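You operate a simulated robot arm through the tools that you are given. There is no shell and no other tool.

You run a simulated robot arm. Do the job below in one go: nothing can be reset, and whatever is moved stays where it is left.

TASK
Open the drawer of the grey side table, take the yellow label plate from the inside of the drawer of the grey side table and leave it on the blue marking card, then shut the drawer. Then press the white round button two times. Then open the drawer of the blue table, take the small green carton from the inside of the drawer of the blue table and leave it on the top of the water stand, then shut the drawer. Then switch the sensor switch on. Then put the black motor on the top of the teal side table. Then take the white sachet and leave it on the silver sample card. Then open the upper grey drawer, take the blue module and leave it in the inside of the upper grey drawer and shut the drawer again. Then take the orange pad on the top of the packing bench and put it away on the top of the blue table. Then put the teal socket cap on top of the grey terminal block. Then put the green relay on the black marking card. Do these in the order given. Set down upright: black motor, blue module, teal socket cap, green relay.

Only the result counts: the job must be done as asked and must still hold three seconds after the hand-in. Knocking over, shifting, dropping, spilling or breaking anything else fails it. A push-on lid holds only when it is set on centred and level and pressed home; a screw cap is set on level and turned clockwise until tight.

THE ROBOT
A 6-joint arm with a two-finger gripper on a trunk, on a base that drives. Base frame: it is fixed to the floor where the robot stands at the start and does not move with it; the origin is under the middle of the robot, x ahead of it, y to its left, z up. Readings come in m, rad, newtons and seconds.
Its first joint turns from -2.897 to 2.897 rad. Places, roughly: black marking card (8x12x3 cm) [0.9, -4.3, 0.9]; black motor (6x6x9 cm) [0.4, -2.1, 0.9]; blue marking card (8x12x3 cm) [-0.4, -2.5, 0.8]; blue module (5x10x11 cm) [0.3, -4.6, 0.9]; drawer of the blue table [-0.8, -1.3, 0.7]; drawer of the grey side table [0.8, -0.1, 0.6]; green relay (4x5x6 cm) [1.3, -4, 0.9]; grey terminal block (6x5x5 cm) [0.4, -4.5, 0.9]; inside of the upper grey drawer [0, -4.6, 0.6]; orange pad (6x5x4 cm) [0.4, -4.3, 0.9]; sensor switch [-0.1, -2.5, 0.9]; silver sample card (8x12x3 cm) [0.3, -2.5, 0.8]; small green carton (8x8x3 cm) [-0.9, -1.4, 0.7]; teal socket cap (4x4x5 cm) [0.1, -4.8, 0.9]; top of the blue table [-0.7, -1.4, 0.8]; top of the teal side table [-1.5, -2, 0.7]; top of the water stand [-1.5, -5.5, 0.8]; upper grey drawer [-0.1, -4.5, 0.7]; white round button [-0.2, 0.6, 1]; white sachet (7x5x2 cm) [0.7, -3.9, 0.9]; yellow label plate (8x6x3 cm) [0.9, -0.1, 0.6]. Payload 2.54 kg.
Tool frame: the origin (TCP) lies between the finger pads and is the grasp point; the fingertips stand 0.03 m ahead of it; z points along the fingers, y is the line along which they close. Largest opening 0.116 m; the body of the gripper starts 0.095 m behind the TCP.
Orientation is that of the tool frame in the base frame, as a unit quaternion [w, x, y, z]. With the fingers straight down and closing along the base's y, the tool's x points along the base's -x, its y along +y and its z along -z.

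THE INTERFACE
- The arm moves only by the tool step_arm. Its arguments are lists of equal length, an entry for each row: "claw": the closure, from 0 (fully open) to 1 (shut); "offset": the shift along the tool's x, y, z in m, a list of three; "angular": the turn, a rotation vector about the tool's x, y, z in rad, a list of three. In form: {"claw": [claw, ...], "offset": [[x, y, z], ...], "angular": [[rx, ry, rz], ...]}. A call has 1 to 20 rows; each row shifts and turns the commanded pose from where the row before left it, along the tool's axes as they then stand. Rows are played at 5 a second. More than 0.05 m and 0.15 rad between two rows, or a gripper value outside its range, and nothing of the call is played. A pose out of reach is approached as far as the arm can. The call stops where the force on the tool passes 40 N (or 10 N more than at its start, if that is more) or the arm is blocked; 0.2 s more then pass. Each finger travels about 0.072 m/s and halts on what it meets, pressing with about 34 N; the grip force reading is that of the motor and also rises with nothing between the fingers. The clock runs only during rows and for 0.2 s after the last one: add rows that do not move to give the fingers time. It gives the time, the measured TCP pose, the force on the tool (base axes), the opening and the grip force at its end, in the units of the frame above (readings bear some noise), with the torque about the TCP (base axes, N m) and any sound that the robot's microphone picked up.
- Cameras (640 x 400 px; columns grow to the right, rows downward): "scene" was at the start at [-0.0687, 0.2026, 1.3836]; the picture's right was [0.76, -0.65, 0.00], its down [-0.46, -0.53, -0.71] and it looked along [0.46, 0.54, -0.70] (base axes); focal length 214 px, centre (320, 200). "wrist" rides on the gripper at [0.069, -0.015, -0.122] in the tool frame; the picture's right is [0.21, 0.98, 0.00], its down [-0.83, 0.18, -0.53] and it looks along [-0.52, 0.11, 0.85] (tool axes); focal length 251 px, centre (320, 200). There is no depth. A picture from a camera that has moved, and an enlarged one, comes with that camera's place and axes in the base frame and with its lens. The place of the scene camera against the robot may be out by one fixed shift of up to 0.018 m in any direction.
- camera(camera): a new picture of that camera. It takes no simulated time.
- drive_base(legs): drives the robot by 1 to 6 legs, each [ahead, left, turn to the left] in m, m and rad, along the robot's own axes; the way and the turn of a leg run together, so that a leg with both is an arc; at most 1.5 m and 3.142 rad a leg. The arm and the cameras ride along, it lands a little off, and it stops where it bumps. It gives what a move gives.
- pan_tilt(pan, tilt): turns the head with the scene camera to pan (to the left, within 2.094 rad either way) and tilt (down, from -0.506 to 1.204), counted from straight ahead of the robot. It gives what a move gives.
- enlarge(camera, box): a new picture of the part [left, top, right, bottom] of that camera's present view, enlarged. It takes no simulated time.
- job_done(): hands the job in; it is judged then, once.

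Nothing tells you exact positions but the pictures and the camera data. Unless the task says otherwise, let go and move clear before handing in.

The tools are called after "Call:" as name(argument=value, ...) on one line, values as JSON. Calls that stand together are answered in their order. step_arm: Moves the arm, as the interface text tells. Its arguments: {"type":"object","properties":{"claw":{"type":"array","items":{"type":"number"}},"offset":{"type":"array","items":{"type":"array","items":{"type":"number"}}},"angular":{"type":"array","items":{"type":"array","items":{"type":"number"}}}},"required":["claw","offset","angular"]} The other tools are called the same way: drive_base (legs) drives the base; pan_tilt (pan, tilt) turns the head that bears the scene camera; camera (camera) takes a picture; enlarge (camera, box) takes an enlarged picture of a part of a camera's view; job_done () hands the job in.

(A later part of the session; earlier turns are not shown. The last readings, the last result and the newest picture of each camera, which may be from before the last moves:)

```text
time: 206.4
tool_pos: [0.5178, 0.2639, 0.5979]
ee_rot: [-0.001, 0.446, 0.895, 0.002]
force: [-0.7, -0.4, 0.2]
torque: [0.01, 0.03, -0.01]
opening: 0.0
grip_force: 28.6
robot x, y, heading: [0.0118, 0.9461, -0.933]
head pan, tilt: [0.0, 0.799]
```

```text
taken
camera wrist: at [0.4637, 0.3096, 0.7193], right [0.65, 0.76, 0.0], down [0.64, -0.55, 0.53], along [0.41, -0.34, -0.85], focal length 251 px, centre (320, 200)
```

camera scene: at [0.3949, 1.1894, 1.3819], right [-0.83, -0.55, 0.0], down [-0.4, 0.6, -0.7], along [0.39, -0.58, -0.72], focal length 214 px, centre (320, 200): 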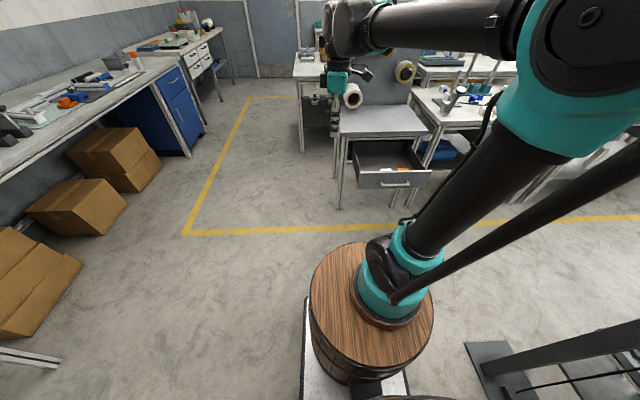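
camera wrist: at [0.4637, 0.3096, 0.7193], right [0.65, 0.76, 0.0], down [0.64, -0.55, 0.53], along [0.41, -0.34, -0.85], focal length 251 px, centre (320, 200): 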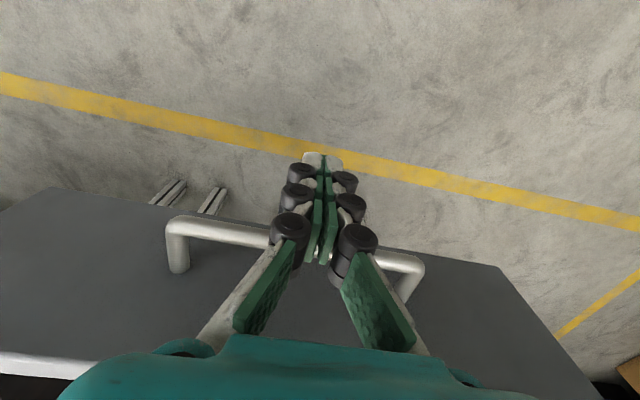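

The fingers stand in front of the bar. Pushing the drawer in.

Call:
step_arm(claw=[1, 1, 1, 1, 1, 1, 1, 1, 1, 1, 1], offset=[[-0.02, 0, 0], [-0.025, 0, 0], [-0.025, 0, 0], [-0.025, 0, 0], [-0.025, 0, 0], [-0.025, 0, 0], [-0.025, 0, 0], [-0.025, 0, 0], [-0.025, 0, 0], [-0.025, 0, 0], [0, 0, 0]], angular=[[0, 0, 0], [0, 0, 0], [0, 0, 0], [0, 0, 0], [0, 0, 0], [0, 0, 0], [0, 0, 0], [0, 0, 0], [0, 0, 0], [0, 0, 0], [0, 0, 0]])

Call:
camera(camera="wrist")

Call:
camera(camera="scene")

```text
time: 208.8
tool_pos: [0.6641, 0.0662, 0.5969]
ee_rot: [0.0, 0.446, 0.895, 0.003]
force: [-0.4, -1.0, 0.1]
torque: [0.03, 0.02, -0.03]
opening: 0.0
grip_force: 28.4
robot x, y, heading: [0.0156, 0.9451, -0.928]
head pan, tilt: [0.0, 0.799]
```

```text
taken
camera wrist: at [0.6105, 0.1115, 0.7171], right [0.65, 0.76, 0.0], down [0.64, -0.55, 0.53], along [0.41, -0.34, -0.85], focal length 251 px, centre (320, 200)
```

wrist: 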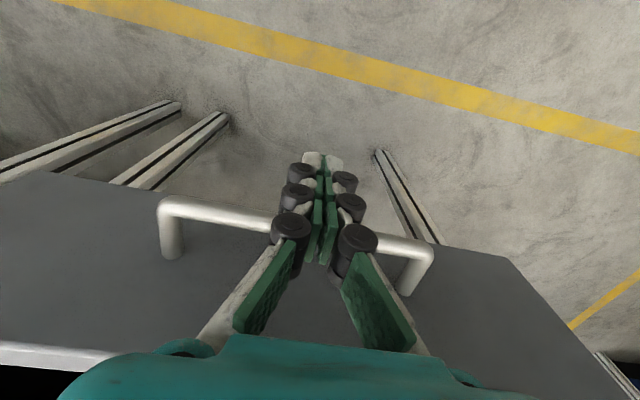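

```text
taken
camera scene: at [0.1076, 1.0582, 1.3818], right [-0.8, -0.6, 0.0], down [-0.43, 0.57, -0.7], along [0.42, -0.56, -0.72], focal length 214 px, centre (320, 200)
```

scene: 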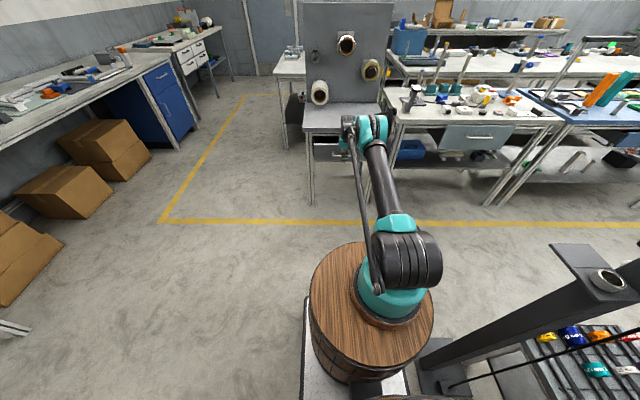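

Still pushing; the drawer is nearly in.

Call:
step_arm(claw=[1, 1, 1, 1, 1, 1, 1], offset=[[-0.02, 0, 0], [-0.02, 0, 0], [-0.02, 0, 0], [-0.02, 0, 0], [-0.015, 0, 0], [-0.015, 0, 0], [0, 0, 0]], angular=[[0, 0, 0], [0, 0, 0], [0, 0, 0], [0, 0, 0], [0, 0, 0], [0, 0, 0], [0, 0, 0]])

Call:
camera(camera="wrist")

```text
time: 210.4
tool_pos: [0.6805, 0.041, 0.6157]
ee_rot: [0.001, 0.447, 0.895, 0.002]
force: [-0.3, -0.5, 0.0]
torque: [0.0, 0.02, 0.02]
opening: 0.0001
grip_force: 28.8
out of reach, approached as far as the arm can: row 2, 3, 4, 5, 6
robot x, y, heading: [0.0136, 0.9464, -0.926]
head pan, tilt: [0.0, 0.799]
```

```text
taken
camera wrist: at [0.6266, 0.0862, 0.7375], right [0.65, 0.76, 0.0], down [0.64, -0.55, 0.53], along [0.41, -0.34, -0.85], focal length 251 px, centre (320, 200)
```

wrist: 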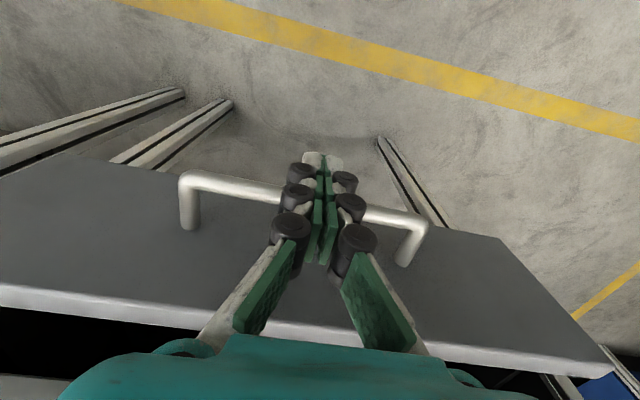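

At the arm's reach limit; I'll draw the arm back, drive the base 15 cm closer and finish the push.

Call:
step_arm(claw=[1, 1, 1, 1], offset=[[0.04, 0, 0], [0.04, 0, 0], [0.03, 0, 0], [0, 0, 0]], angular=[[0, 0, 0], [0, 0, 0], [0, 0, 0], [0, 0, 0]])

```text
time: 211.4
tool_pos: [0.6122, 0.1297, 0.6145]
ee_rot: [-0.002, 0.446, 0.895, 0.002]
force: [0.8, 0.4, 0.0]
torque: [0.0, 0.03, -0.04]
opening: 0.0
grip_force: 28.8
robot x, y, heading: [0.0122, 0.9443, -0.929]
head pan, tilt: [0.0, 0.799]
```

Call:
drive_base(legs=[[0.1, 0, 0]])

Call:
step_arm(claw=[1, 1, 1, 1, 1, 1, 1, 1, 1], offset=[[0, 0, 0.016], [-0.02, 0, 0], [-0.02, 0, 0], [-0.02, 0, 0], [-0.02, 0, 0], [-0.015, 0, 0], [-0.015, 0, 0], [-0.015, 0, 0], [0, 0, 0]], angular=[[0, 0, 0], [0, 0, 0], [0, 0, 0], [0, 0, 0], [0, 0, 0], [0, 0, 0], [0, 0, 0], [0, 0, 0], [0, 0, 0]])

Call:
camera(camera="wrist")

Call:
camera(camera="scene")

```text
time: 212.6
tool_pos: [0.6726, 0.0541, 0.614]
ee_rot: [-0.001, 0.445, 0.896, 0.002]
force: [0.5, -0.5, 0.0]
torque: [-0.04, -0.01, 0.01]
opening: 0.0002
grip_force: 28.3
robot x, y, heading: [0.0705, 0.869, -0.928]
head pan, tilt: [0.0, 0.799]
```

```text
time: 213.6
tool_pos: [0.7031, 0.0161, 0.5964]
ee_rot: [-0.008, 0.445, 0.896, 0.006]
force: [-6.7, 8.8, -0.4]
torque: [-0.06, -0.07, -0.03]
opening: 0.0001
grip_force: 28.4
robot x, y, heading: [0.0691, 0.8717, -0.922]
head pan, tilt: [0.0, 0.799]
stopped in row 4: the force on the tool passed its limit at 84 N (the readings are from after the stop); the commanded pose is now the measured one
```

```text
taken
camera wrist: at [0.6498, 0.0593, 0.7197], right [0.65, 0.76, 0.01], down [0.65, -0.56, 0.52], along [0.4, -0.33, -0.86], focal length 251 px, centre (320, 200)
```

wrist: 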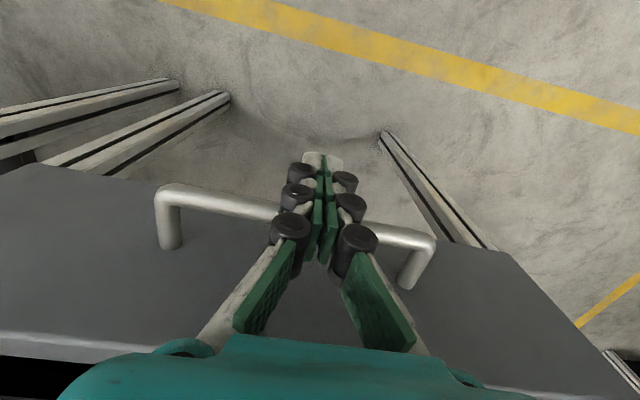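

```text
taken
camera scene: at [0.165, 0.9815, 1.3818], right [-0.8, -0.6, 0.0], down [-0.43, 0.57, -0.7], along [0.42, -0.56, -0.72], focal length 214 px, centre (320, 200)
```

scene: 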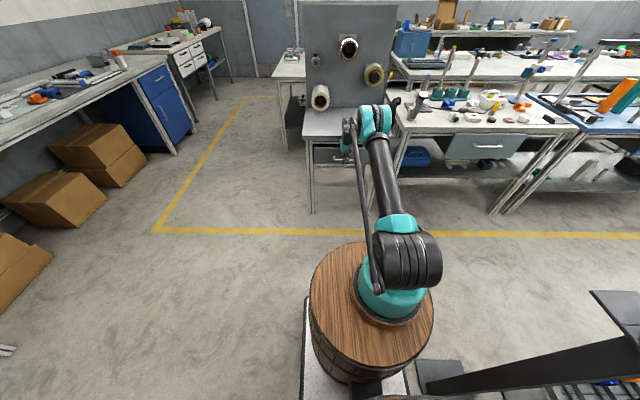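

It stopped firmly. I'll back off a little and look whether the drawer is fully shut.

Call:
step_arm(claw=[1, 1, 1, 1, 1, 1, 1, 1], offset=[[0.03, 0, 0], [0.03, 0, 0], [0.03, 0, -0.02], [0.03, 0, -0.04], [0, 0, -0.05], [0, 0, -0.05], [0, 0, -0.05], [0, 0, 0]], angular=[[0, 0, 0], [0, 0, 0], [0, 0, 0], [0, 0, 0], [0, 0, 0], [0, 0, 0], [0, 0, 0], [0, 0, 0]])

Call:
camera(camera="wrist")

Call:
enlarge(camera="scene", box=[280, 100, 420, 220])

```text
time: 215.3
tool_pos: [0.6319, 0.1035, 0.8088]
ee_rot: [-0.007, 0.445, 0.895, 0.006]
force: [-0.4, -0.9, -0.1]
torque: [-0.03, 0.0, 0.0]
opening: 0.0
grip_force: 28.1
robot x, y, heading: [0.0692, 0.8692, -0.928]
head pan, tilt: [0.0, 0.799]
```

```text
taken
camera wrist: at [0.5792, 0.1475, 0.931], right [0.65, 0.76, 0.01], down [0.65, -0.56, 0.52], along [0.4, -0.33, -0.85], focal length 251 px, centre (320, 200)
```

wrist: 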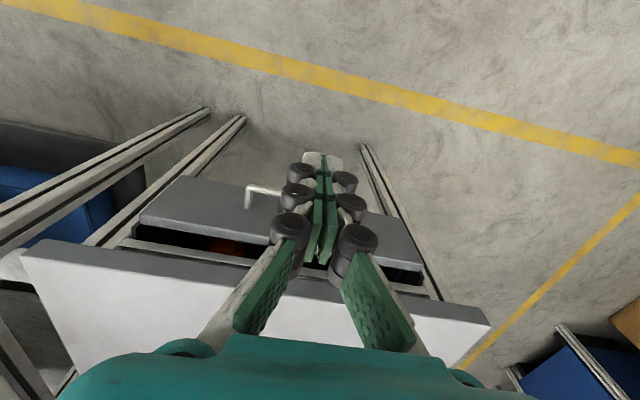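

```text
3.33 times, centred on (350, 160) of scene
camera zoom: at [0.1652, 0.9812, 1.3818], right [-0.8, -0.6, 0.0], down [-0.43, 0.57, -0.7], along [0.42, -0.56, -0.72], focal length 715 px, centre (220, 333)
```

zoom: 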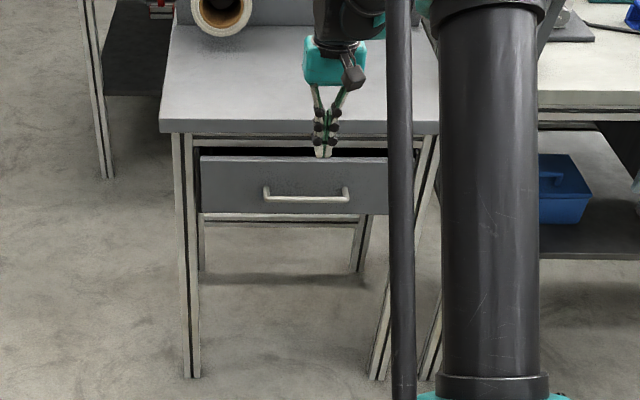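

The drawer is back exactly where it stood at the start (hard stop, handle at the same place), so that is its shut position. One more gentle push to make sure it is home.

Call:
step_arm(claw=[1, 1, 1, 1, 1, 1, 1, 1, 1, 1, 1, 1], offset=[[0, 0, 0.05], [0, 0, 0.05], [0, 0, 0.05], [0, 0, 0.05], [0, 0, 0.01], [-0.03, 0, 0], [-0.03, 0, 0], [-0.03, 0, 0], [-0.01, 0, 0], [-0.01, 0, 0], [-0.01, 0, 0], [-0.01, 0, 0]], angular=[[0, 0, 0], [0, 0, 0], [0, 0, 0], [0, 0, 0], [0, 0, 0], [0, 0, 0], [0, 0, 0], [0, 0, 0], [0, 0, 0], [0, 0, 0], [0, 0, 0], [0, 0, 0]])

```text
time: 217.8
tool_pos: [0.7034, 0.0157, 0.5963]
ee_rot: [-0.013, 0.445, 0.896, 0.009]
force: [-4.3, 6.7, 1.6]
torque: [-0.07, -0.06, -0.03]
opening: 0.0001
grip_force: 28.3
robot x, y, heading: [0.0715, 0.8688, -0.926]
head pan, tilt: [0.0, 0.799]
stopped in row 12: the force on the tool passed its limit at 60 N (the readings are from after the stop); the commanded pose is now the measured one
```

Confirmed at the hard stop. Now I retreat, rise, and look at the button post.

Call:
step_arm(claw=[1, 1, 1, 1, 1, 1, 1, 1, 1, 1, 1, 1, 1, 1, 1, 1], offset=[[0.03, 0, 0], [0.04, 0, 0], [0.04, 0, -0.02], [0.03, 0, -0.04], [0.03, 0, -0.04], [0.03, 0, -0.04], [0.03, 0, -0.04], [0.03, 0, -0.04], [0.03, 0, -0.04], [0.03, 0, -0.04], [0.03, 0, -0.04], [0.03, 0, -0.04], [0, 0, -0.04], [0, 0, -0.04], [0, 0, -0.04], [0, 0, -0.04]], angular=[[0, 0, 0], [0, 0, 0], [0, 0, 0], [0, 0, 0], [0, 0, 0], [0, 0, 0], [0, 0, 0], [0, 0, 0], [0, 0, 0], [0, 0, 0], [0, 0, 0], [0, 0, 0], [0, 0, 0], [0, 0, 0], [0, 0, 0], [0, 0, 0]])

Call:
pan_tilt(pan=-1.3, tilt=0.8)

Call:
camera(camera="scene")

```text
time: 221.2
tool_pos: [0.4793, 0.3042, 1.146]
ee_rot: [-0.014, 0.446, 0.895, 0.008]
force: [-0.1, -0.7, 0.2]
torque: [0.0, -0.02, 0.0]
opening: 0.0
grip_force: 28.7
robot x, y, heading: [0.0702, 0.8685, -0.923]
head pan, tilt: [0.0, 0.799]
```

```text
time: 222.7
tool_pos: [0.4796, 0.3036, 1.1454]
ee_rot: [-0.013, 0.445, 0.895, 0.008]
force: [-0.1, -0.5, 0.7]
torque: [0.02, 0.01, 0.01]
opening: 0.0002
grip_force: 28.9
robot x, y, heading: [0.0704, 0.8679, -0.924]
head pan, tilt: [-1.3, 0.799]
```

```text
taken
camera scene: at [0.0674, 0.9818, 1.3818], right [-0.79, 0.61, 0.0], down [0.44, 0.57, -0.7], along [-0.42, -0.55, -0.72], focal length 214 px, centre (320, 200)
```

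scene: 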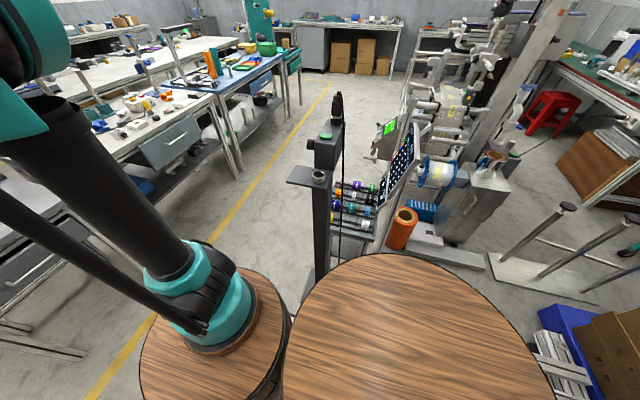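

Call:
enlarge(camera="scene", box=[260, 80, 400, 200])

```text
3.33 times, centred on (330, 140) of scene
camera zoom: at [0.0674, 0.9818, 1.3818], right [-0.79, 0.61, 0.0], down [0.44, 0.57, -0.7], along [-0.42, -0.55, -0.72], focal length 715 px, centre (287, 400)
```

zoom: 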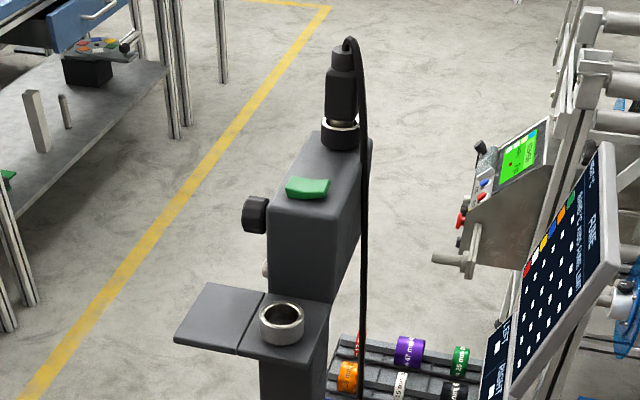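

The white button seems to be on the aisle-facing side of the post's head. I'll go back round to the aisle to see it from the front.

Call:
drive_base(legs=[[0.0, 0.32, 0], [0, 0, -1.57], [0, 0.48, 0]])

Call:
pan_tilt(pan=-0.35, tilt=0.5)

Call:
camera(camera="scene")

```text
time: 231.2
tool_pos: [0.0994, 0.2514, 1.1466]
ee_rot: [-0.003, 0.94, 0.34, 0.015]
force: [0.5, -0.4, 0.1]
torque: [0.0, 0.02, 0.02]
opening: 0.0001
grip_force: 28.1
robot x, y, heading: [0.6459, 0.6845, -2.452]
head pan, tilt: [-1.3, 0.799]
```

```text
time: 232.4
tool_pos: [0.1006, 0.2515, 1.1455]
ee_rot: [-0.004, 0.941, 0.339, 0.015]
force: [0.3, -0.7, -0.1]
torque: [0.02, 0.01, -0.02]
opening: 0.0001
grip_force: 29.0
robot x, y, heading: [0.6499, 0.6821, -2.451]
head pan, tilt: [-0.351, 0.499]
```

```text
taken
camera scene: at [0.7483, 0.6043, 1.4078], right [-0.33, 0.94, 0.0], down [0.45, 0.16, -0.88], along [-0.83, -0.29, -0.48], focal length 214 px, centre (320, 200)
```

scene: 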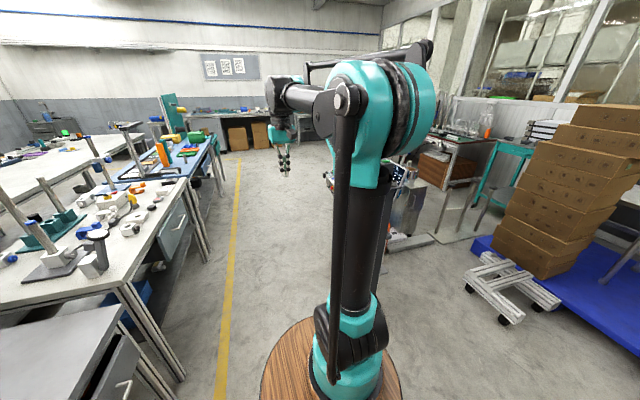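

The arm column blocks the view; I'll drive ahead 0.45 m and look again.

Call:
drive_base(legs=[[0, 0, -0.04], [0.45, 0.03, 0]])

Call:
pan_tilt(pan=-1.1, tilt=0.5)

Call:
camera(camera="scene")

```text
time: 235.5
tool_pos: [-0.2434, -0.0215, 1.1453]
ee_rot: [-0.003, 0.946, 0.323, 0.015]
force: [-0.1, -0.1, 0.6]
torque: [-0.03, 0.02, 0.05]
opening: 0.0
grip_force: 29.0
robot x, y, heading: [0.3144, 0.3957, -2.484]
head pan, tilt: [-0.351, 0.499]
```

```text
time: 236.6
tool_pos: [-0.243, -0.0229, 1.1451]
ee_rot: [-0.002, 0.946, 0.323, 0.015]
force: [0.9, 0.1, 0.1]
torque: [-0.02, -0.01, -0.03]
opening: 0.0002
grip_force: 28.9
robot x, y, heading: [0.3164, 0.3926, -2.488]
head pan, tilt: [-1.1, 0.499]
```

```text
taken
camera scene: at [0.4198, 0.3751, 1.4078], right [0.43, 0.9, 0.0], down [0.43, -0.2, -0.88], along [-0.79, 0.38, -0.48], focal length 214 px, centre (320, 200)
```

scene: 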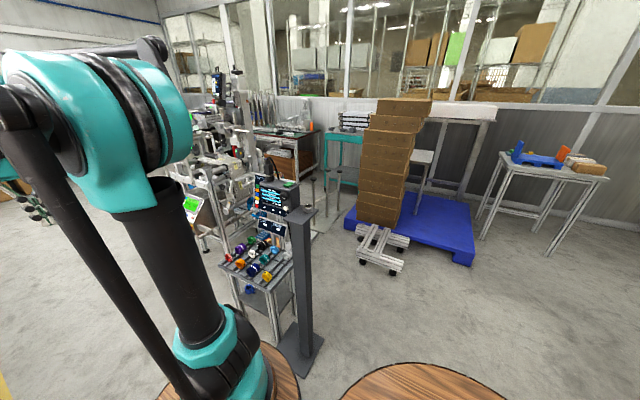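

Call:
enlarge(camera="scene", box=[240, 160, 340, 240])

```text
5.00 times, centred on (290, 200) of scene
camera zoom: at [0.4198, 0.3751, 1.4078], right [0.43, 0.9, 0.0], down [0.43, -0.2, -0.88], along [-0.79, 0.38, -0.48], focal length 1072 px, centre (470, 200)
```

zoom: 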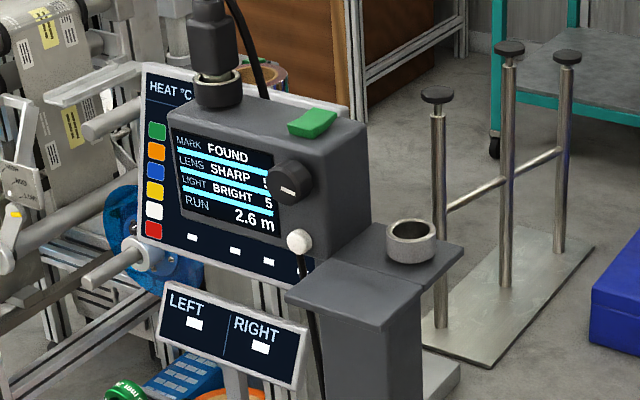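

The white button is on the front face of the head box at about (-0.238, 0.554, 1.007), facing the aisle. I'll place the base in the aisle and turn the tool horizontal to press it straight on.

Call:
drive_base(legs=[[-0.23, 0.2, 0]])

Call:
step_arm(claw=[1, 1, 1, 1, 1, 1, 1, 1], offset=[[0.015, -0.04, 0], [0.015, -0.04, 0], [0.015, -0.04, 0], [0.015, -0.04, 0], [0.015, -0.04, 0], [0.015, -0.04, 0], [0.015, -0.04, 0], [0.015, -0.04, 0]], angular=[[0, 0, 0], [0, 0, 0], [0, 0, 0], [0, 0, 0], [0, 0, 0], [0, 0, 0], [0, 0, 0], [0, 0, 0]])

Call:
step_arm(claw=[1, 1, 1, 1, 1, 1, 1, 1, 1, 1, 1], offset=[[0, 0, 0], [0, 0, 0], [0, 0, 0], [0, 0, 0], [0, 0, 0], [0, 0, 0], [0, 0, 0], [0, 0, 0], [0, 0, 0], [0, 0, 0], [0, 0, 0]], angular=[[0.1428, 0, 0], [0.1428, 0, 0], [0.1428, 0, 0], [0.1428, 0, 0], [0.1428, 0, 0], [0.1428, 0, 0], [0.1428, 0, 0], [0.1428, 0, 0], [0.1428, 0, 0], [0.1428, 0, 0], [0.1428, 0, 0]])

Call:
camera(camera="scene")

Call:
camera(camera="wrist")

```text
time: 238.7
tool_pos: [0.0714, -0.0385, 1.1466]
ee_rot: [-0.004, 0.945, 0.326, 0.015]
force: [-0.3, 0.6, 0.9]
torque: [-0.01, -0.01, -0.03]
opening: 0.0
grip_force: 28.6
robot x, y, heading: [0.6274, 0.374, -2.484]
head pan, tilt: [-1.1, 0.499]
```

```text
time: 240.5
tool_pos: [-0.0316, 0.2866, 1.1487]
ee_rot: [-0.003, 0.945, 0.327, 0.014]
force: [-0.3, -0.7, -0.4]
torque: [0.03, 0.01, 0.0]
opening: 0.0
grip_force: 29.1
robot x, y, heading: [0.6321, 0.3756, -2.48]
head pan, tilt: [-1.1, 0.499]
```

```text
time: 242.9
tool_pos: [-0.0313, 0.2865, 1.1474]
ee_rot: [0.671, -0.666, -0.24, 0.221]
force: [0.8, 0.0, -0.2]
torque: [-0.02, -0.01, 0.03]
opening: 0.0001
grip_force: 28.8
robot x, y, heading: [0.6286, 0.3771, -2.484]
head pan, tilt: [-1.1, 0.499]
```

```text
taken
camera scene: at [0.7334, 0.3616, 1.4078], right [0.43, 0.9, 0.0], down [0.43, -0.2, -0.88], along [-0.79, 0.37, -0.48], focal length 214 px, centre (320, 200)
```

scene: 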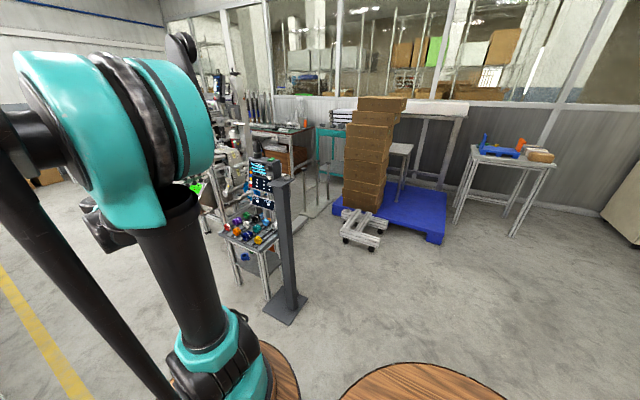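

```text
taken
camera wrist: at [0.0973, 0.2335, 1.164], right [0.19, 0.15, -0.97], down [-0.32, -0.93, -0.2], along [-0.93, 0.35, -0.13], focal length 251 px, centre (320, 200)
```

wrist: 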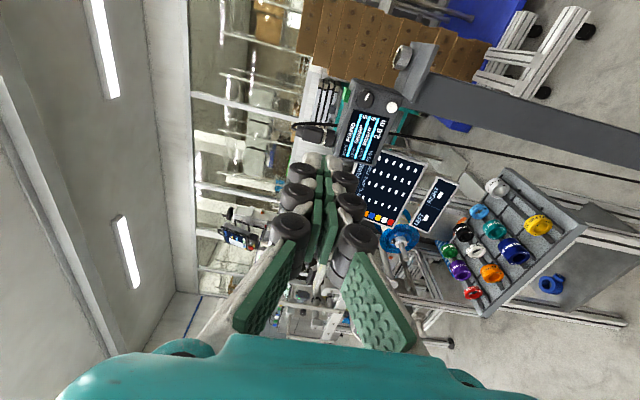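

The tool is horizontal and pointing at the button face. I'll lower to the button's height, go closer and check.

Call:
step_arm(claw=[1, 1, 1, 1, 1, 1, 1, 1], offset=[[0, 0.0457, 0], [0, 0.0457, 0], [0, 0.0457, 0], [0, 0, 0.05], [0, 0, 0.05], [0, 0, 0.05], [0, 0, 0.05], [0, 0, 0]], angular=[[0, 0, 0], [0, 0, 0], [0, 0, 0], [0, 0, 0], [0, 0, 0], [0, 0, 0], [0, 0, 0], [0, 0, 0]])

Call:
camera(camera="wrist")

Call:
camera(camera="scene")

```text
time: 244.7
tool_pos: [-0.147, 0.4487, 1.0072]
ee_rot: [0.671, -0.666, -0.241, 0.22]
force: [-0.9, 0.2, -1.1]
torque: [0.0, -0.04, 0.02]
opening: 0.0
grip_force: 28.4
robot x, y, heading: [0.6341, 0.3794, -2.477]
head pan, tilt: [-1.1, 0.499]
```

```text
taken
camera wrist: at [-0.0186, 0.3945, 1.0235], right [0.19, 0.15, -0.97], down [-0.32, -0.93, -0.2], along [-0.93, 0.35, -0.13], focal length 251 px, centre (320, 200)
```

wrist: 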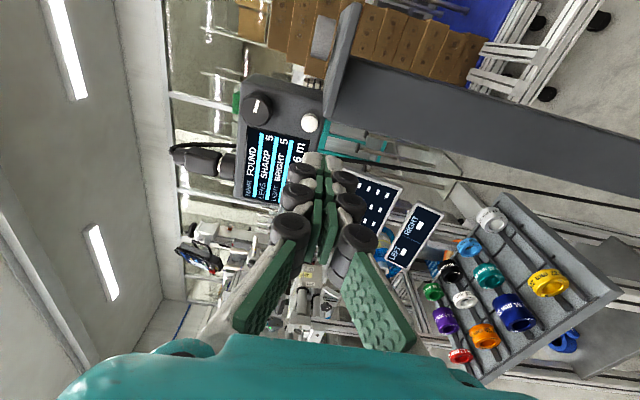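

```text
taken
camera scene: at [0.7333, 0.3616, 1.4078], right [0.43, 0.9, 0.0], down [0.43, -0.2, -0.88], along [-0.79, 0.37, -0.48], focal length 214 px, centre (320, 200)
```

scene: 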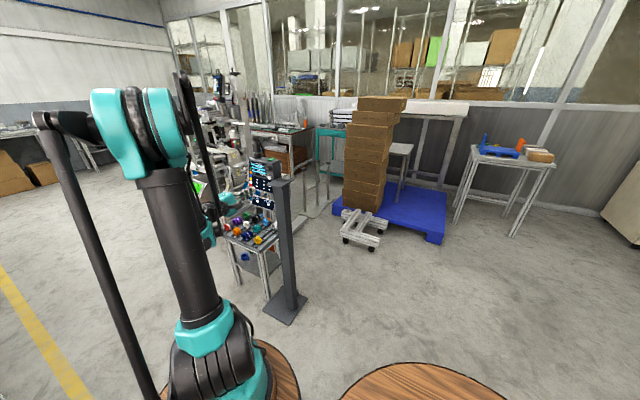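

The button is at (-0.235, 0.557, 1.016); tip is 11 cm short. Correct by ~9 mm upward and advance.

Call:
step_arm(claw=[1, 1, 1, 1], offset=[[-0.002, -0.0085, 0.03], [0, 0, 0.03], [0, 0, 0.025], [0, 0, 0]], angular=[[0, 0, 0], [0, 0, 0], [0, 0, 0], [0, 0, 0]])

Call:
camera(camera="wrist")

```text
time: 245.7
tool_pos: [-0.2056, 0.5128, 1.0161]
ee_rot: [0.671, -0.666, -0.24, 0.221]
force: [0.6, 0.7, -0.1]
torque: [0.03, 0.03, 0.02]
opening: 0.0
grip_force: 28.2
robot x, y, heading: [0.6317, 0.3765, -2.485]
head pan, tilt: [-1.1, 0.499]
```

```text
taken
camera wrist: at [-0.0773, 0.4593, 1.0326], right [0.19, 0.15, -0.97], down [-0.32, -0.93, -0.2], along [-0.93, 0.35, -0.13], focal length 251 px, centre (320, 200)
```

wrist: 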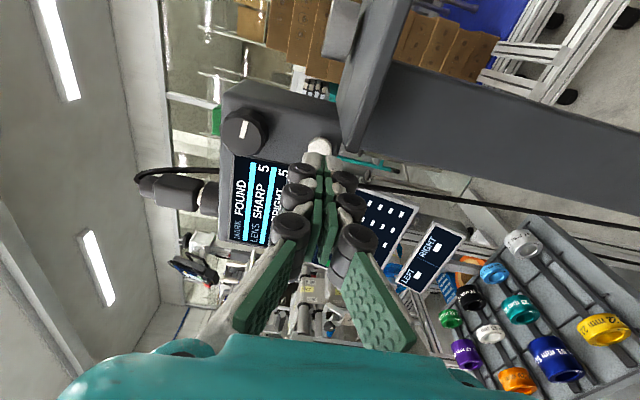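

The fingertip is right at the button. First press: advancing in small steps.

Call:
step_arm(claw=[1, 1, 1], offset=[[0, 0, 0.008], [0, 0, 0.008], [0, 0, 0]], angular=[[0, 0, 0], [0, 0, 0], [0, 0, 0]])

```text
time: 246.5
tool_pos: [-0.2147, 0.5265, 1.0171]
ee_rot: [0.671, -0.666, -0.24, 0.22]
force: [-1.1, 0.0, -0.8]
torque: [-0.02, 0.0, 0.01]
opening: 0.0
grip_force: 28.4
robot x, y, heading: [0.6285, 0.3775, -2.482]
head pan, tilt: [-1.1, 0.499]
```

Call:
step_arm(claw=[1, 1, 1], offset=[[0, 0, 0.004], [0, 0, 0.004], [0, 0, 0]], angular=[[0, 0, 0], [0, 0, 0], [0, 0, 0]])

Call:
camera(camera="wrist")

```text
time: 247.3
tool_pos: [-0.2199, 0.5311, 1.0172]
ee_rot: [0.671, -0.666, -0.24, 0.219]
force: [0.5, 0.4, 0.3]
torque: [-0.01, 0.02, 0.0]
opening: 0.0
grip_force: 28.9
robot x, y, heading: [0.6334, 0.3792, -2.482]
head pan, tilt: [-1.1, 0.499]
```

```text
taken
camera wrist: at [-0.091, 0.4776, 1.0336], right [0.19, 0.15, -0.97], down [-0.32, -0.93, -0.2], along [-0.93, 0.35, -0.13], focal length 251 px, centre (320, 200)
```

wrist: 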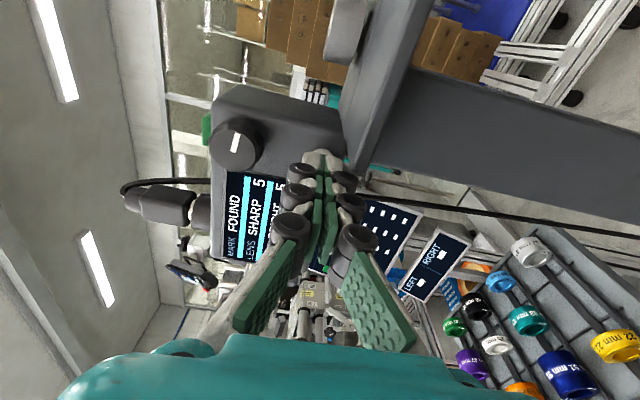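

No contact yet; continuing.

Call:
step_arm(claw=[1, 1, 1], offset=[[0, 0, 0.004], [0, 0, 0.004], [0, 0, 0]], angular=[[0, 0, 0], [0, 0, 0], [0, 0, 0]])

```text
time: 248.1
tool_pos: [-0.2241, 0.5381, 1.0172]
ee_rot: [0.67, -0.667, -0.24, 0.22]
force: [1.2, -0.7, -0.1]
torque: [0.01, 0.04, 0.01]
opening: 0.0
grip_force: 29.1
robot x, y, heading: [0.6285, 0.381, -2.487]
head pan, tilt: [-1.1, 0.499]
heard: click
```

A click was heard: first press done. I'll withdraw fully and press a second time.

Call:
step_arm(claw=[1, 1, 1, 1], offset=[[0, 0, -0.015], [0, 0, -0.02], [0, 0, 0], [0, 0, 0]], angular=[[0, 0, 0], [0, 0, 0], [0, 0, 0], [0, 0, 0]])

Call:
enlarge(camera="wrist", box=[200, 70, 360, 190])

```text
time: 249.1
tool_pos: [-0.203, 0.5105, 1.0188]
ee_rot: [0.671, -0.666, -0.24, 0.219]
force: [0.4, -0.2, 0.0]
torque: [-0.01, 0.02, 0.03]
opening: 0.0001
grip_force: 28.6
robot x, y, heading: [0.6301, 0.3795, -2.482]
head pan, tilt: [-1.1, 0.499]
```

```text
3.33 times, centred on (280, 130) of wrist
camera zoom: at [-0.0741, 0.4557, 1.0349], right [0.19, 0.15, -0.97], down [-0.32, -0.93, -0.2], along [-0.93, 0.35, -0.13], focal length 838 px, centre (453, 433)
```

zoom: 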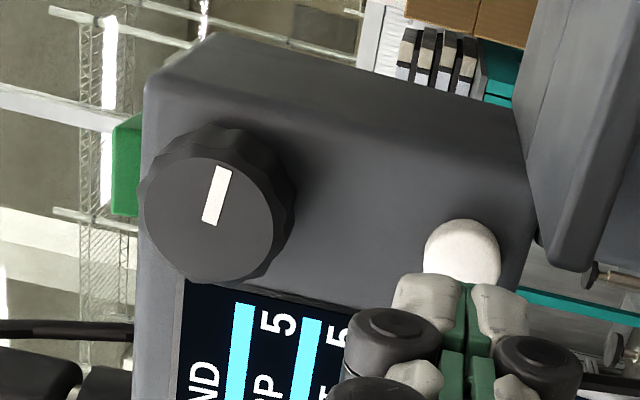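

Second press.

Call:
step_arm(claw=[1, 1, 1, 1, 1], offset=[[0, 0, 0.02], [0, 0, 0.007], [0, 0, 0.004], [0, 0, 0.004], [0, 0, 0]], angular=[[0, 0, 0], [0, 0, 0], [0, 0, 0], [0, 0, 0], [0, 0, 0]])

```text
time: 250.3
tool_pos: [-0.2254, 0.5381, 1.0189]
ee_rot: [0.67, -0.667, -0.241, 0.219]
force: [1.5, -1.9, 0.5]
torque: [-0.04, -0.02, -0.03]
opening: 0.0001
grip_force: 29.0
robot x, y, heading: [0.632, 0.3785, -2.48]
head pan, tilt: [-1.1, 0.499]
heard: click
```

Second click heard. I'll withdraw, turn the tool down again and head for the blue table.

Call:
step_arm(claw=[1, 1, 1, 1, 1], offset=[[0, 0, -0.04], [0, 0, -0.05], [0, 0, -0.05], [0, 0, -0.05], [0, -0.04, -0.03]], angular=[[0, 0, 0], [0, 0, 0], [0, 0, 0], [0, 0, 0], [0, 0, 0]])

Call:
step_arm(claw=[1, 1, 1, 1, 1, 1, 1, 1, 1, 1, 1], offset=[[0, 0, 0], [0, 0, 0], [0, 0, 0], [0, 0, 0], [0, 0, 0], [0, 0, 0], [0, 0, 0], [0, 0, 0], [0, 0, 0], [0, 0, 0], [0, 0, 0]], angular=[[-0.1428, 0, 0], [-0.1428, 0, 0], [-0.1428, 0, 0], [-0.1428, 0, 0], [-0.1428, 0, 0], [-0.1428, 0, 0], [-0.1428, 0, 0], [-0.1428, 0, 0], [-0.1428, 0, 0], [-0.1428, 0, 0], [-0.1428, 0, 0]])

Call:
camera(camera="scene")

```text
time: 251.5
tool_pos: [-0.0916, 0.3612, 1.0562]
ee_rot: [0.671, -0.666, -0.241, 0.22]
force: [-0.9, -0.5, 0.1]
torque: [0.01, -0.02, -0.07]
opening: 0.0
grip_force: 28.8
robot x, y, heading: [0.6305, 0.3797, -2.484]
head pan, tilt: [-1.1, 0.499]
```

```text
time: 253.9
tool_pos: [-0.0904, 0.3627, 1.0596]
ee_rot: [-0.001, 0.945, 0.326, 0.014]
force: [0.8, 0.2, 0.2]
torque: [0.01, 0.01, 0.02]
opening: 0.0001
grip_force: 29.0
robot x, y, heading: [0.6306, 0.3805, -2.483]
head pan, tilt: [-1.1, 0.499]
```

```text
taken
camera scene: at [0.7335, 0.3615, 1.4078], right [0.43, 0.91, 0.0], down [0.43, -0.2, -0.88], along [-0.79, 0.37, -0.48], focal length 214 px, centre (320, 200)
```

scene: 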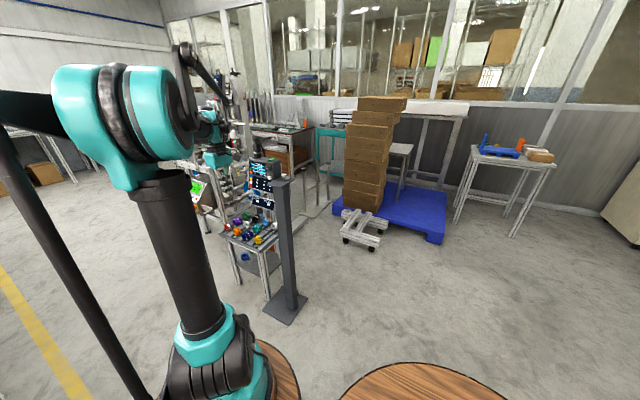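

Call:
step_arm(claw=[0.6, 0.6, 0.6, 0.6, 0.6, 0.6, 0.6, 0.6], offset=[[0, 0.044, -0.006], [0, 0.044, -0.006], [0, 0.044, -0.006], [0, 0.044, -0.006], [0, 0.044, -0.006], [0, 0.044, -0.006], [0, 0.044, -0.006], [0, 0.044, -0.006]], angular=[[0, -0.0277, 0], [0, 0, 0], [0, 0, 0], [0, 0, 0], [0, 0, 0], [0, 0, 0], [0, 0, 0], [0, 0, 0]])

Call:
pan_tilt(pan=0.4, tilt=0.6)

Call:
drive_base(legs=[[0, -0.23, 0], [1.45, 0, 0]])

Call:
camera(camera="scene")

```text
time: 255.7
tool_pos: [0.1244, 0.0878, 1.1115]
ee_rot: [0.001, 0.945, 0.326, 0.001]
force: [-0.4, -0.4, 0.5]
torque: [0.03, 0.0, 0.03]
opening: 0.0462
grip_force: 0.0
robot x, y, heading: [0.6309, 0.3732, -2.48]
head pan, tilt: [-1.1, 0.499]
```

```text
time: 257.3
tool_pos: [0.1257, 0.0872, 1.1108]
ee_rot: [0.001, 0.946, 0.325, 0.001]
force: [0.3, 0.4, 1.5]
torque: [-0.03, -0.02, -0.01]
opening: 0.0466
grip_force: 0.1
robot x, y, heading: [0.633, 0.3755, -2.486]
head pan, tilt: [0.4, 0.6]
```

```text
time: 265.8
tool_pos: [-1.1328, -0.6428, 1.1121]
ee_rot: [0.001, 0.942, 0.336, 0.002]
force: [-0.1, 0.6, 0.2]
torque: [0.01, 0.03, 0.02]
opening: 0.0466
grip_force: 0.2
robot x, y, heading: [-0.6309, -0.3423, -2.46]
head pan, tilt: [0.4, 0.6]
```

```text
taken
camera scene: at [-0.4891, -0.4719, 1.3987], right [-0.88, 0.47, 0.0], down [0.27, 0.5, -0.83], along [-0.39, -0.73, -0.56], focal length 214 px, centre (320, 200)
```

scene: 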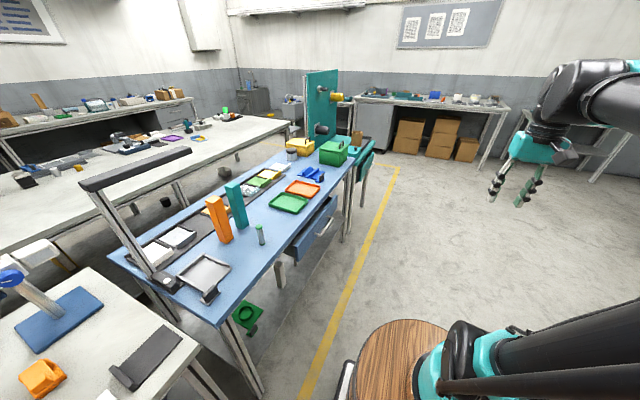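

The blue table and its drawer are ahead-left. Zooming in on the drawer.

Call:
enlarge(camera="scene", box=[240, 150, 400, 270])

```text
3.33 times, centred on (320, 210) of scene
camera zoom: at [-0.4891, -0.4719, 1.3987], right [-0.88, 0.47, 0.0], down [0.27, 0.5, -0.83], along [-0.39, -0.73, -0.56], focal length 715 px, centre (320, 167)
```

zoom: 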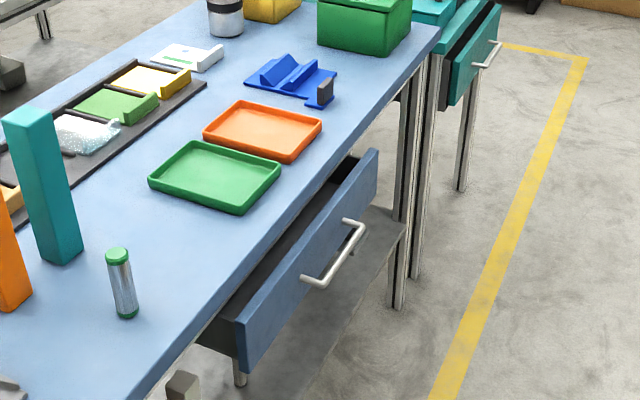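

The blue drawer's handle is at about (-0.908, -1.178, 0.68). I'll put the base alongside, about 0.85 m off.

Call:
drive_base(legs=[[0, 0, -0.038], [0.44, -0.33, 0]])

Call:
pan_tilt(pan=0.9, tilt=0.7)

Call:
camera(camera="scene")

```text
time: 269.3
tool_pos: [-1.6992, -0.6258, 1.1109]
ee_rot: [0.002, 0.95, 0.313, 0.001]
force: [-0.7, -0.1, -0.9]
torque: [-0.01, -0.02, 0.01]
opening: 0.0463
grip_force: 0.1
robot x, y, heading: [-1.1891, -0.3533, -2.509]
head pan, tilt: [0.4, 0.6]
```

```text
time: 270.2
tool_pos: [-1.6987, -0.6277, 1.1121]
ee_rot: [0.001, 0.95, 0.313, 0.002]
force: [0.4, -0.2, 0.1]
torque: [0.0, 0.01, -0.02]
opening: 0.0464
grip_force: 0.0
robot x, y, heading: [-1.1862, -0.3499, -2.512]
head pan, tilt: [0.901, 0.7]
```

```text
taken
camera scene: at [-1.0051, -0.4964, 1.3901], right [-1.0, 0.04, 0.0], down [0.03, 0.64, -0.77], along [-0.03, -0.76, -0.64], focal length 214 px, centre (320, 200)
```

scene: 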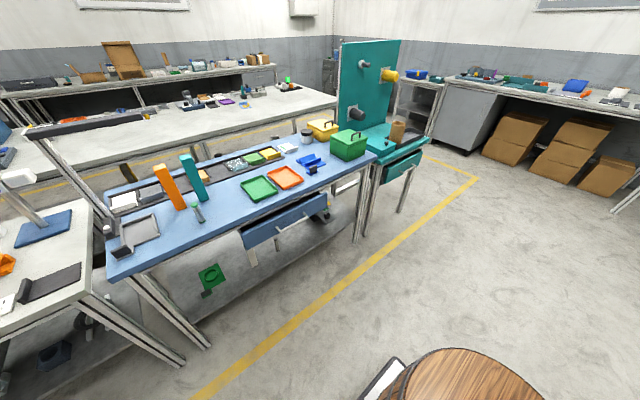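

Call:
enlarge(camera="scene", box=[220, 160, 380, 280])

```text
3.33 times, centred on (300, 220) of scene
camera zoom: at [-1.0051, -0.4964, 1.3901], right [-1.0, 0.04, 0.0], down [0.03, 0.64, -0.77], along [-0.03, -0.76, -0.64], focal length 715 px, centre (387, 133)
```

zoom: 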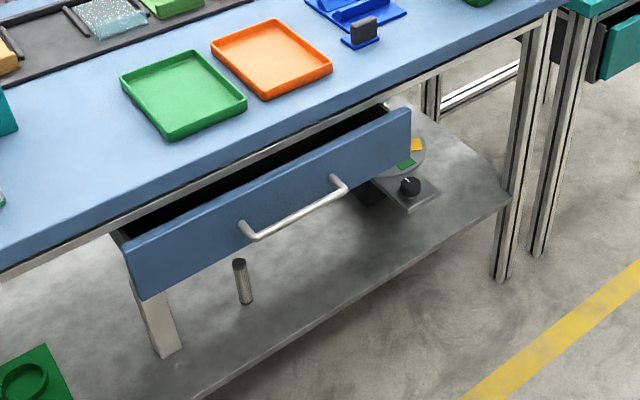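

Handle centre ≈ (-0.913, -1.186, 0.672). Swinging the gripper over it.

Call:
step_arm(claw=[0.6, 0.6, 0.6, 0.6, 0.6, 0.6, 0.6, 0.6, 0.6, 0.6, 0.6, 0.6, 0.6, 0.6, 0.6, 0.6, 0.6, 0.6, 0.6, 0.6], offset=[[0.015, 0.0458, 0], [0.015, 0.0458, 0], [0.015, 0.0458, 0], [0.015, 0.0458, 0], [0.015, 0.0458, 0], [0.015, 0.0458, 0], [0.015, 0.0458, 0], [0.015, 0.0458, 0], [0.015, 0.0458, 0], [0.015, 0.0458, 0], [0.015, 0.0458, 0], [0.015, 0.0458, 0], [0.015, 0.0458, 0], [0.015, 0.0458, 0], [0.015, 0.0458, 0], [0.015, 0.0458, 0], [0.015, 0.0458, 0], [0.015, 0.0458, 0], [0.015, 0.0458, 0], [0.015, 0.0458, 0]], angular=[[0, 0, 0], [0, 0, 0], [0, 0, 0], [0, 0, 0], [0, 0, 0], [0, 0, 0], [0, 0, 0], [0, 0, 0], [0, 0, 0], [0, 0, 0], [0, 0, 0], [0, 0, 0], [0, 0, 0], [0, 0, 0], [0, 0, 0], [0, 0, 0], [0, 0, 0], [0, 0, 0], [0, 0, 0], [0, 0, 0]])

Call:
step_arm(claw=[0.6, 0.6, 0.6, 0.6, 0.6, 0.6], offset=[[0, 0, 0.05], [0, 0, 0.05], [0, 0, 0.05], [0, 0, 0.05], [0, 0, 0.05], [0, 0, 0]], angular=[[0, 0, 0], [0, 0, 0], [0, 0, 0], [0, 0, 0], [0, 0, 0], [0, 0, 0]])

Call:
camera(camera="wrist")

```text
time: 274.4
tool_pos: [-0.9465, -1.157, 1.1058]
ee_rot: [0.001, 0.95, 0.312, 0.001]
force: [-0.3, -0.5, -0.9]
torque: [0.08, 0.04, 0.03]
opening: 0.0466
grip_force: 0.0
out of reach, approached as far as the arm can: row 19, 20
robot x, y, heading: [-1.1822, -0.3528, -2.511]
head pan, tilt: [0.901, 0.7]
```

```text
time: 275.8
tool_pos: [-0.9494, -1.1559, 0.8561]
ee_rot: [0.002, 0.95, 0.312, 0.002]
force: [0.0, -0.2, 0.5]
torque: [-0.02, -0.01, 0.01]
opening: 0.0463
grip_force: 0.1
robot x, y, heading: [-1.1852, -0.3482, -2.504]
head pan, tilt: [0.901, 0.7]
```

```text
taken
camera wrist: at [-0.9034, -1.1025, 0.9766], right [0.75, -0.66, 0.0], down [-0.56, -0.64, 0.53], along [-0.35, -0.4, -0.85], focal length 251 px, centre (320, 200)
```

wrist: 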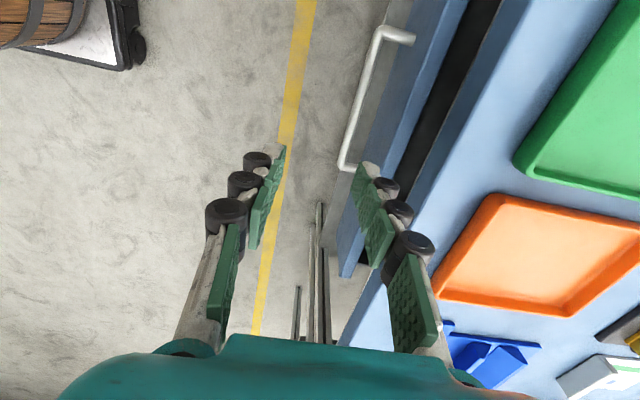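

Handle centre is (-0.912, -1.178). Lowering astride the bar and gripping.

Call:
step_arm(claw=[0.74, 0.74, 0.74, 0.74, 0.74, 0.74, 0.74, 1, 1, 1], offset=[[0.017, 0.04, 0], [0, 0, 0.04], [0, 0, 0.04], [0, 0, 0.04], [0, 0, 0.04], [0, 0, 0.021], [0, 0, 0], [0, 0, 0], [0, 0, 0], [0, 0, 0]], angular=[[0, 0, -0.012], [0, 0, 0], [0, 0, 0], [0, 0, 0], [0, 0, 0], [0, 0, 0], [0, 0, 0], [0, 0, 0], [0, 0, 0], [0, 0, 0]])

Call:
camera(camera="wrist")

```text
time: 278.0
tool_pos: [-0.9081, -1.1758, 0.6744]
ee_rot: [0.002, 0.948, 0.318, 0.001]
force: [2.3, 0.6, -10.2]
torque: [-0.04, 0.11, -0.84]
opening: 0.0104
grip_force: 37.0
robot x, y, heading: [-1.1836, -0.3473, -2.508]
head pan, tilt: [0.901, 0.7]
```

```text
taken
camera wrist: at [-0.8627, -1.1224, 0.7952], right [0.76, -0.65, 0.0], down [-0.55, -0.64, 0.53], along [-0.34, -0.41, -0.85], focal length 251 px, centre (320, 200)
```

wrist: 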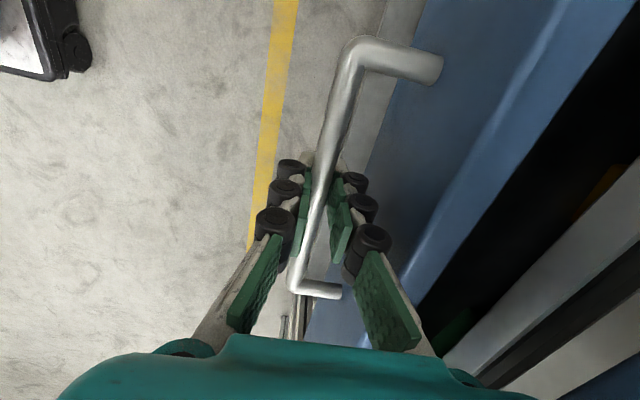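

Gripped. Pulling it open about 26 cm.

Call:
step_arm(claw=[1, 1, 1, 1, 1, 1, 1, 1, 1, 1, 1, 1, 1], offset=[[0, -0.01, 0], [0, -0.02, 0], [0, -0.02, 0], [0, -0.02, 0], [0, -0.025, 0], [0, -0.025, 0], [0, -0.025, 0], [0, -0.025, 0], [0, -0.025, 0], [0, -0.025, 0], [0, -0.025, 0], [0, -0.015, 0], [0, 0, 0]], angular=[[0, 0, 0], [0, 0, 0], [0, 0, 0], [0, 0, 0], [0, 0, 0], [0, 0, 0], [0, 0, 0], [0, 0, 0], [0, 0, 0], [0, 0, 0], [0, 0, 0], [0, 0, 0], [0, 0, 0]])

Call:
camera(camera="wrist")

Call:
camera(camera="scene")

```text
time: 280.8
tool_pos: [-1.0693, -0.9692, 0.6715]
ee_rot: [0.003, 0.948, 0.318, 0.0]
force: [-13.4, -8.6, -15.4]
torque: [-0.19, 0.33, -0.73]
opening: 0.0102
grip_force: 36.3
robot x, y, heading: [-1.1852, -0.3514, -2.511]
head pan, tilt: [0.901, 0.7]
```

```text
taken
camera wrist: at [-1.0233, -0.9146, 0.7937], right [0.76, -0.65, 0.0], down [-0.55, -0.64, 0.54], along [-0.35, -0.41, -0.84], focal length 251 px, centre (320, 200)
```

wrist: 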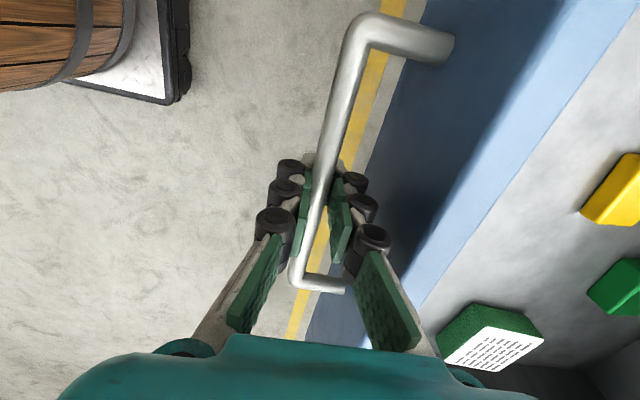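

```text
taken
camera scene: at [-1.0054, -0.4974, 1.39], right [-1.0, 0.04, 0.0], down [0.03, 0.64, -0.76], along [-0.03, -0.76, -0.64], focal length 214 px, centre (320, 200)
```

scene: 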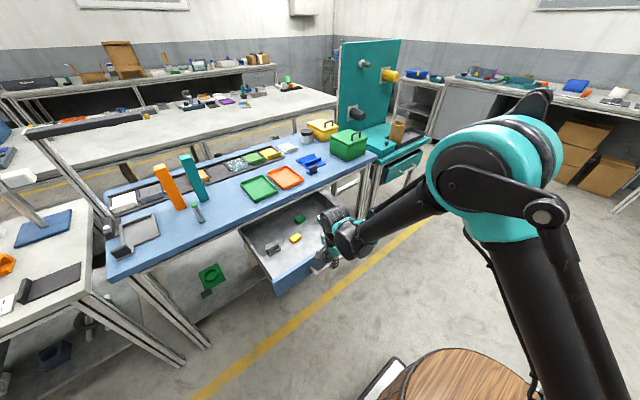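

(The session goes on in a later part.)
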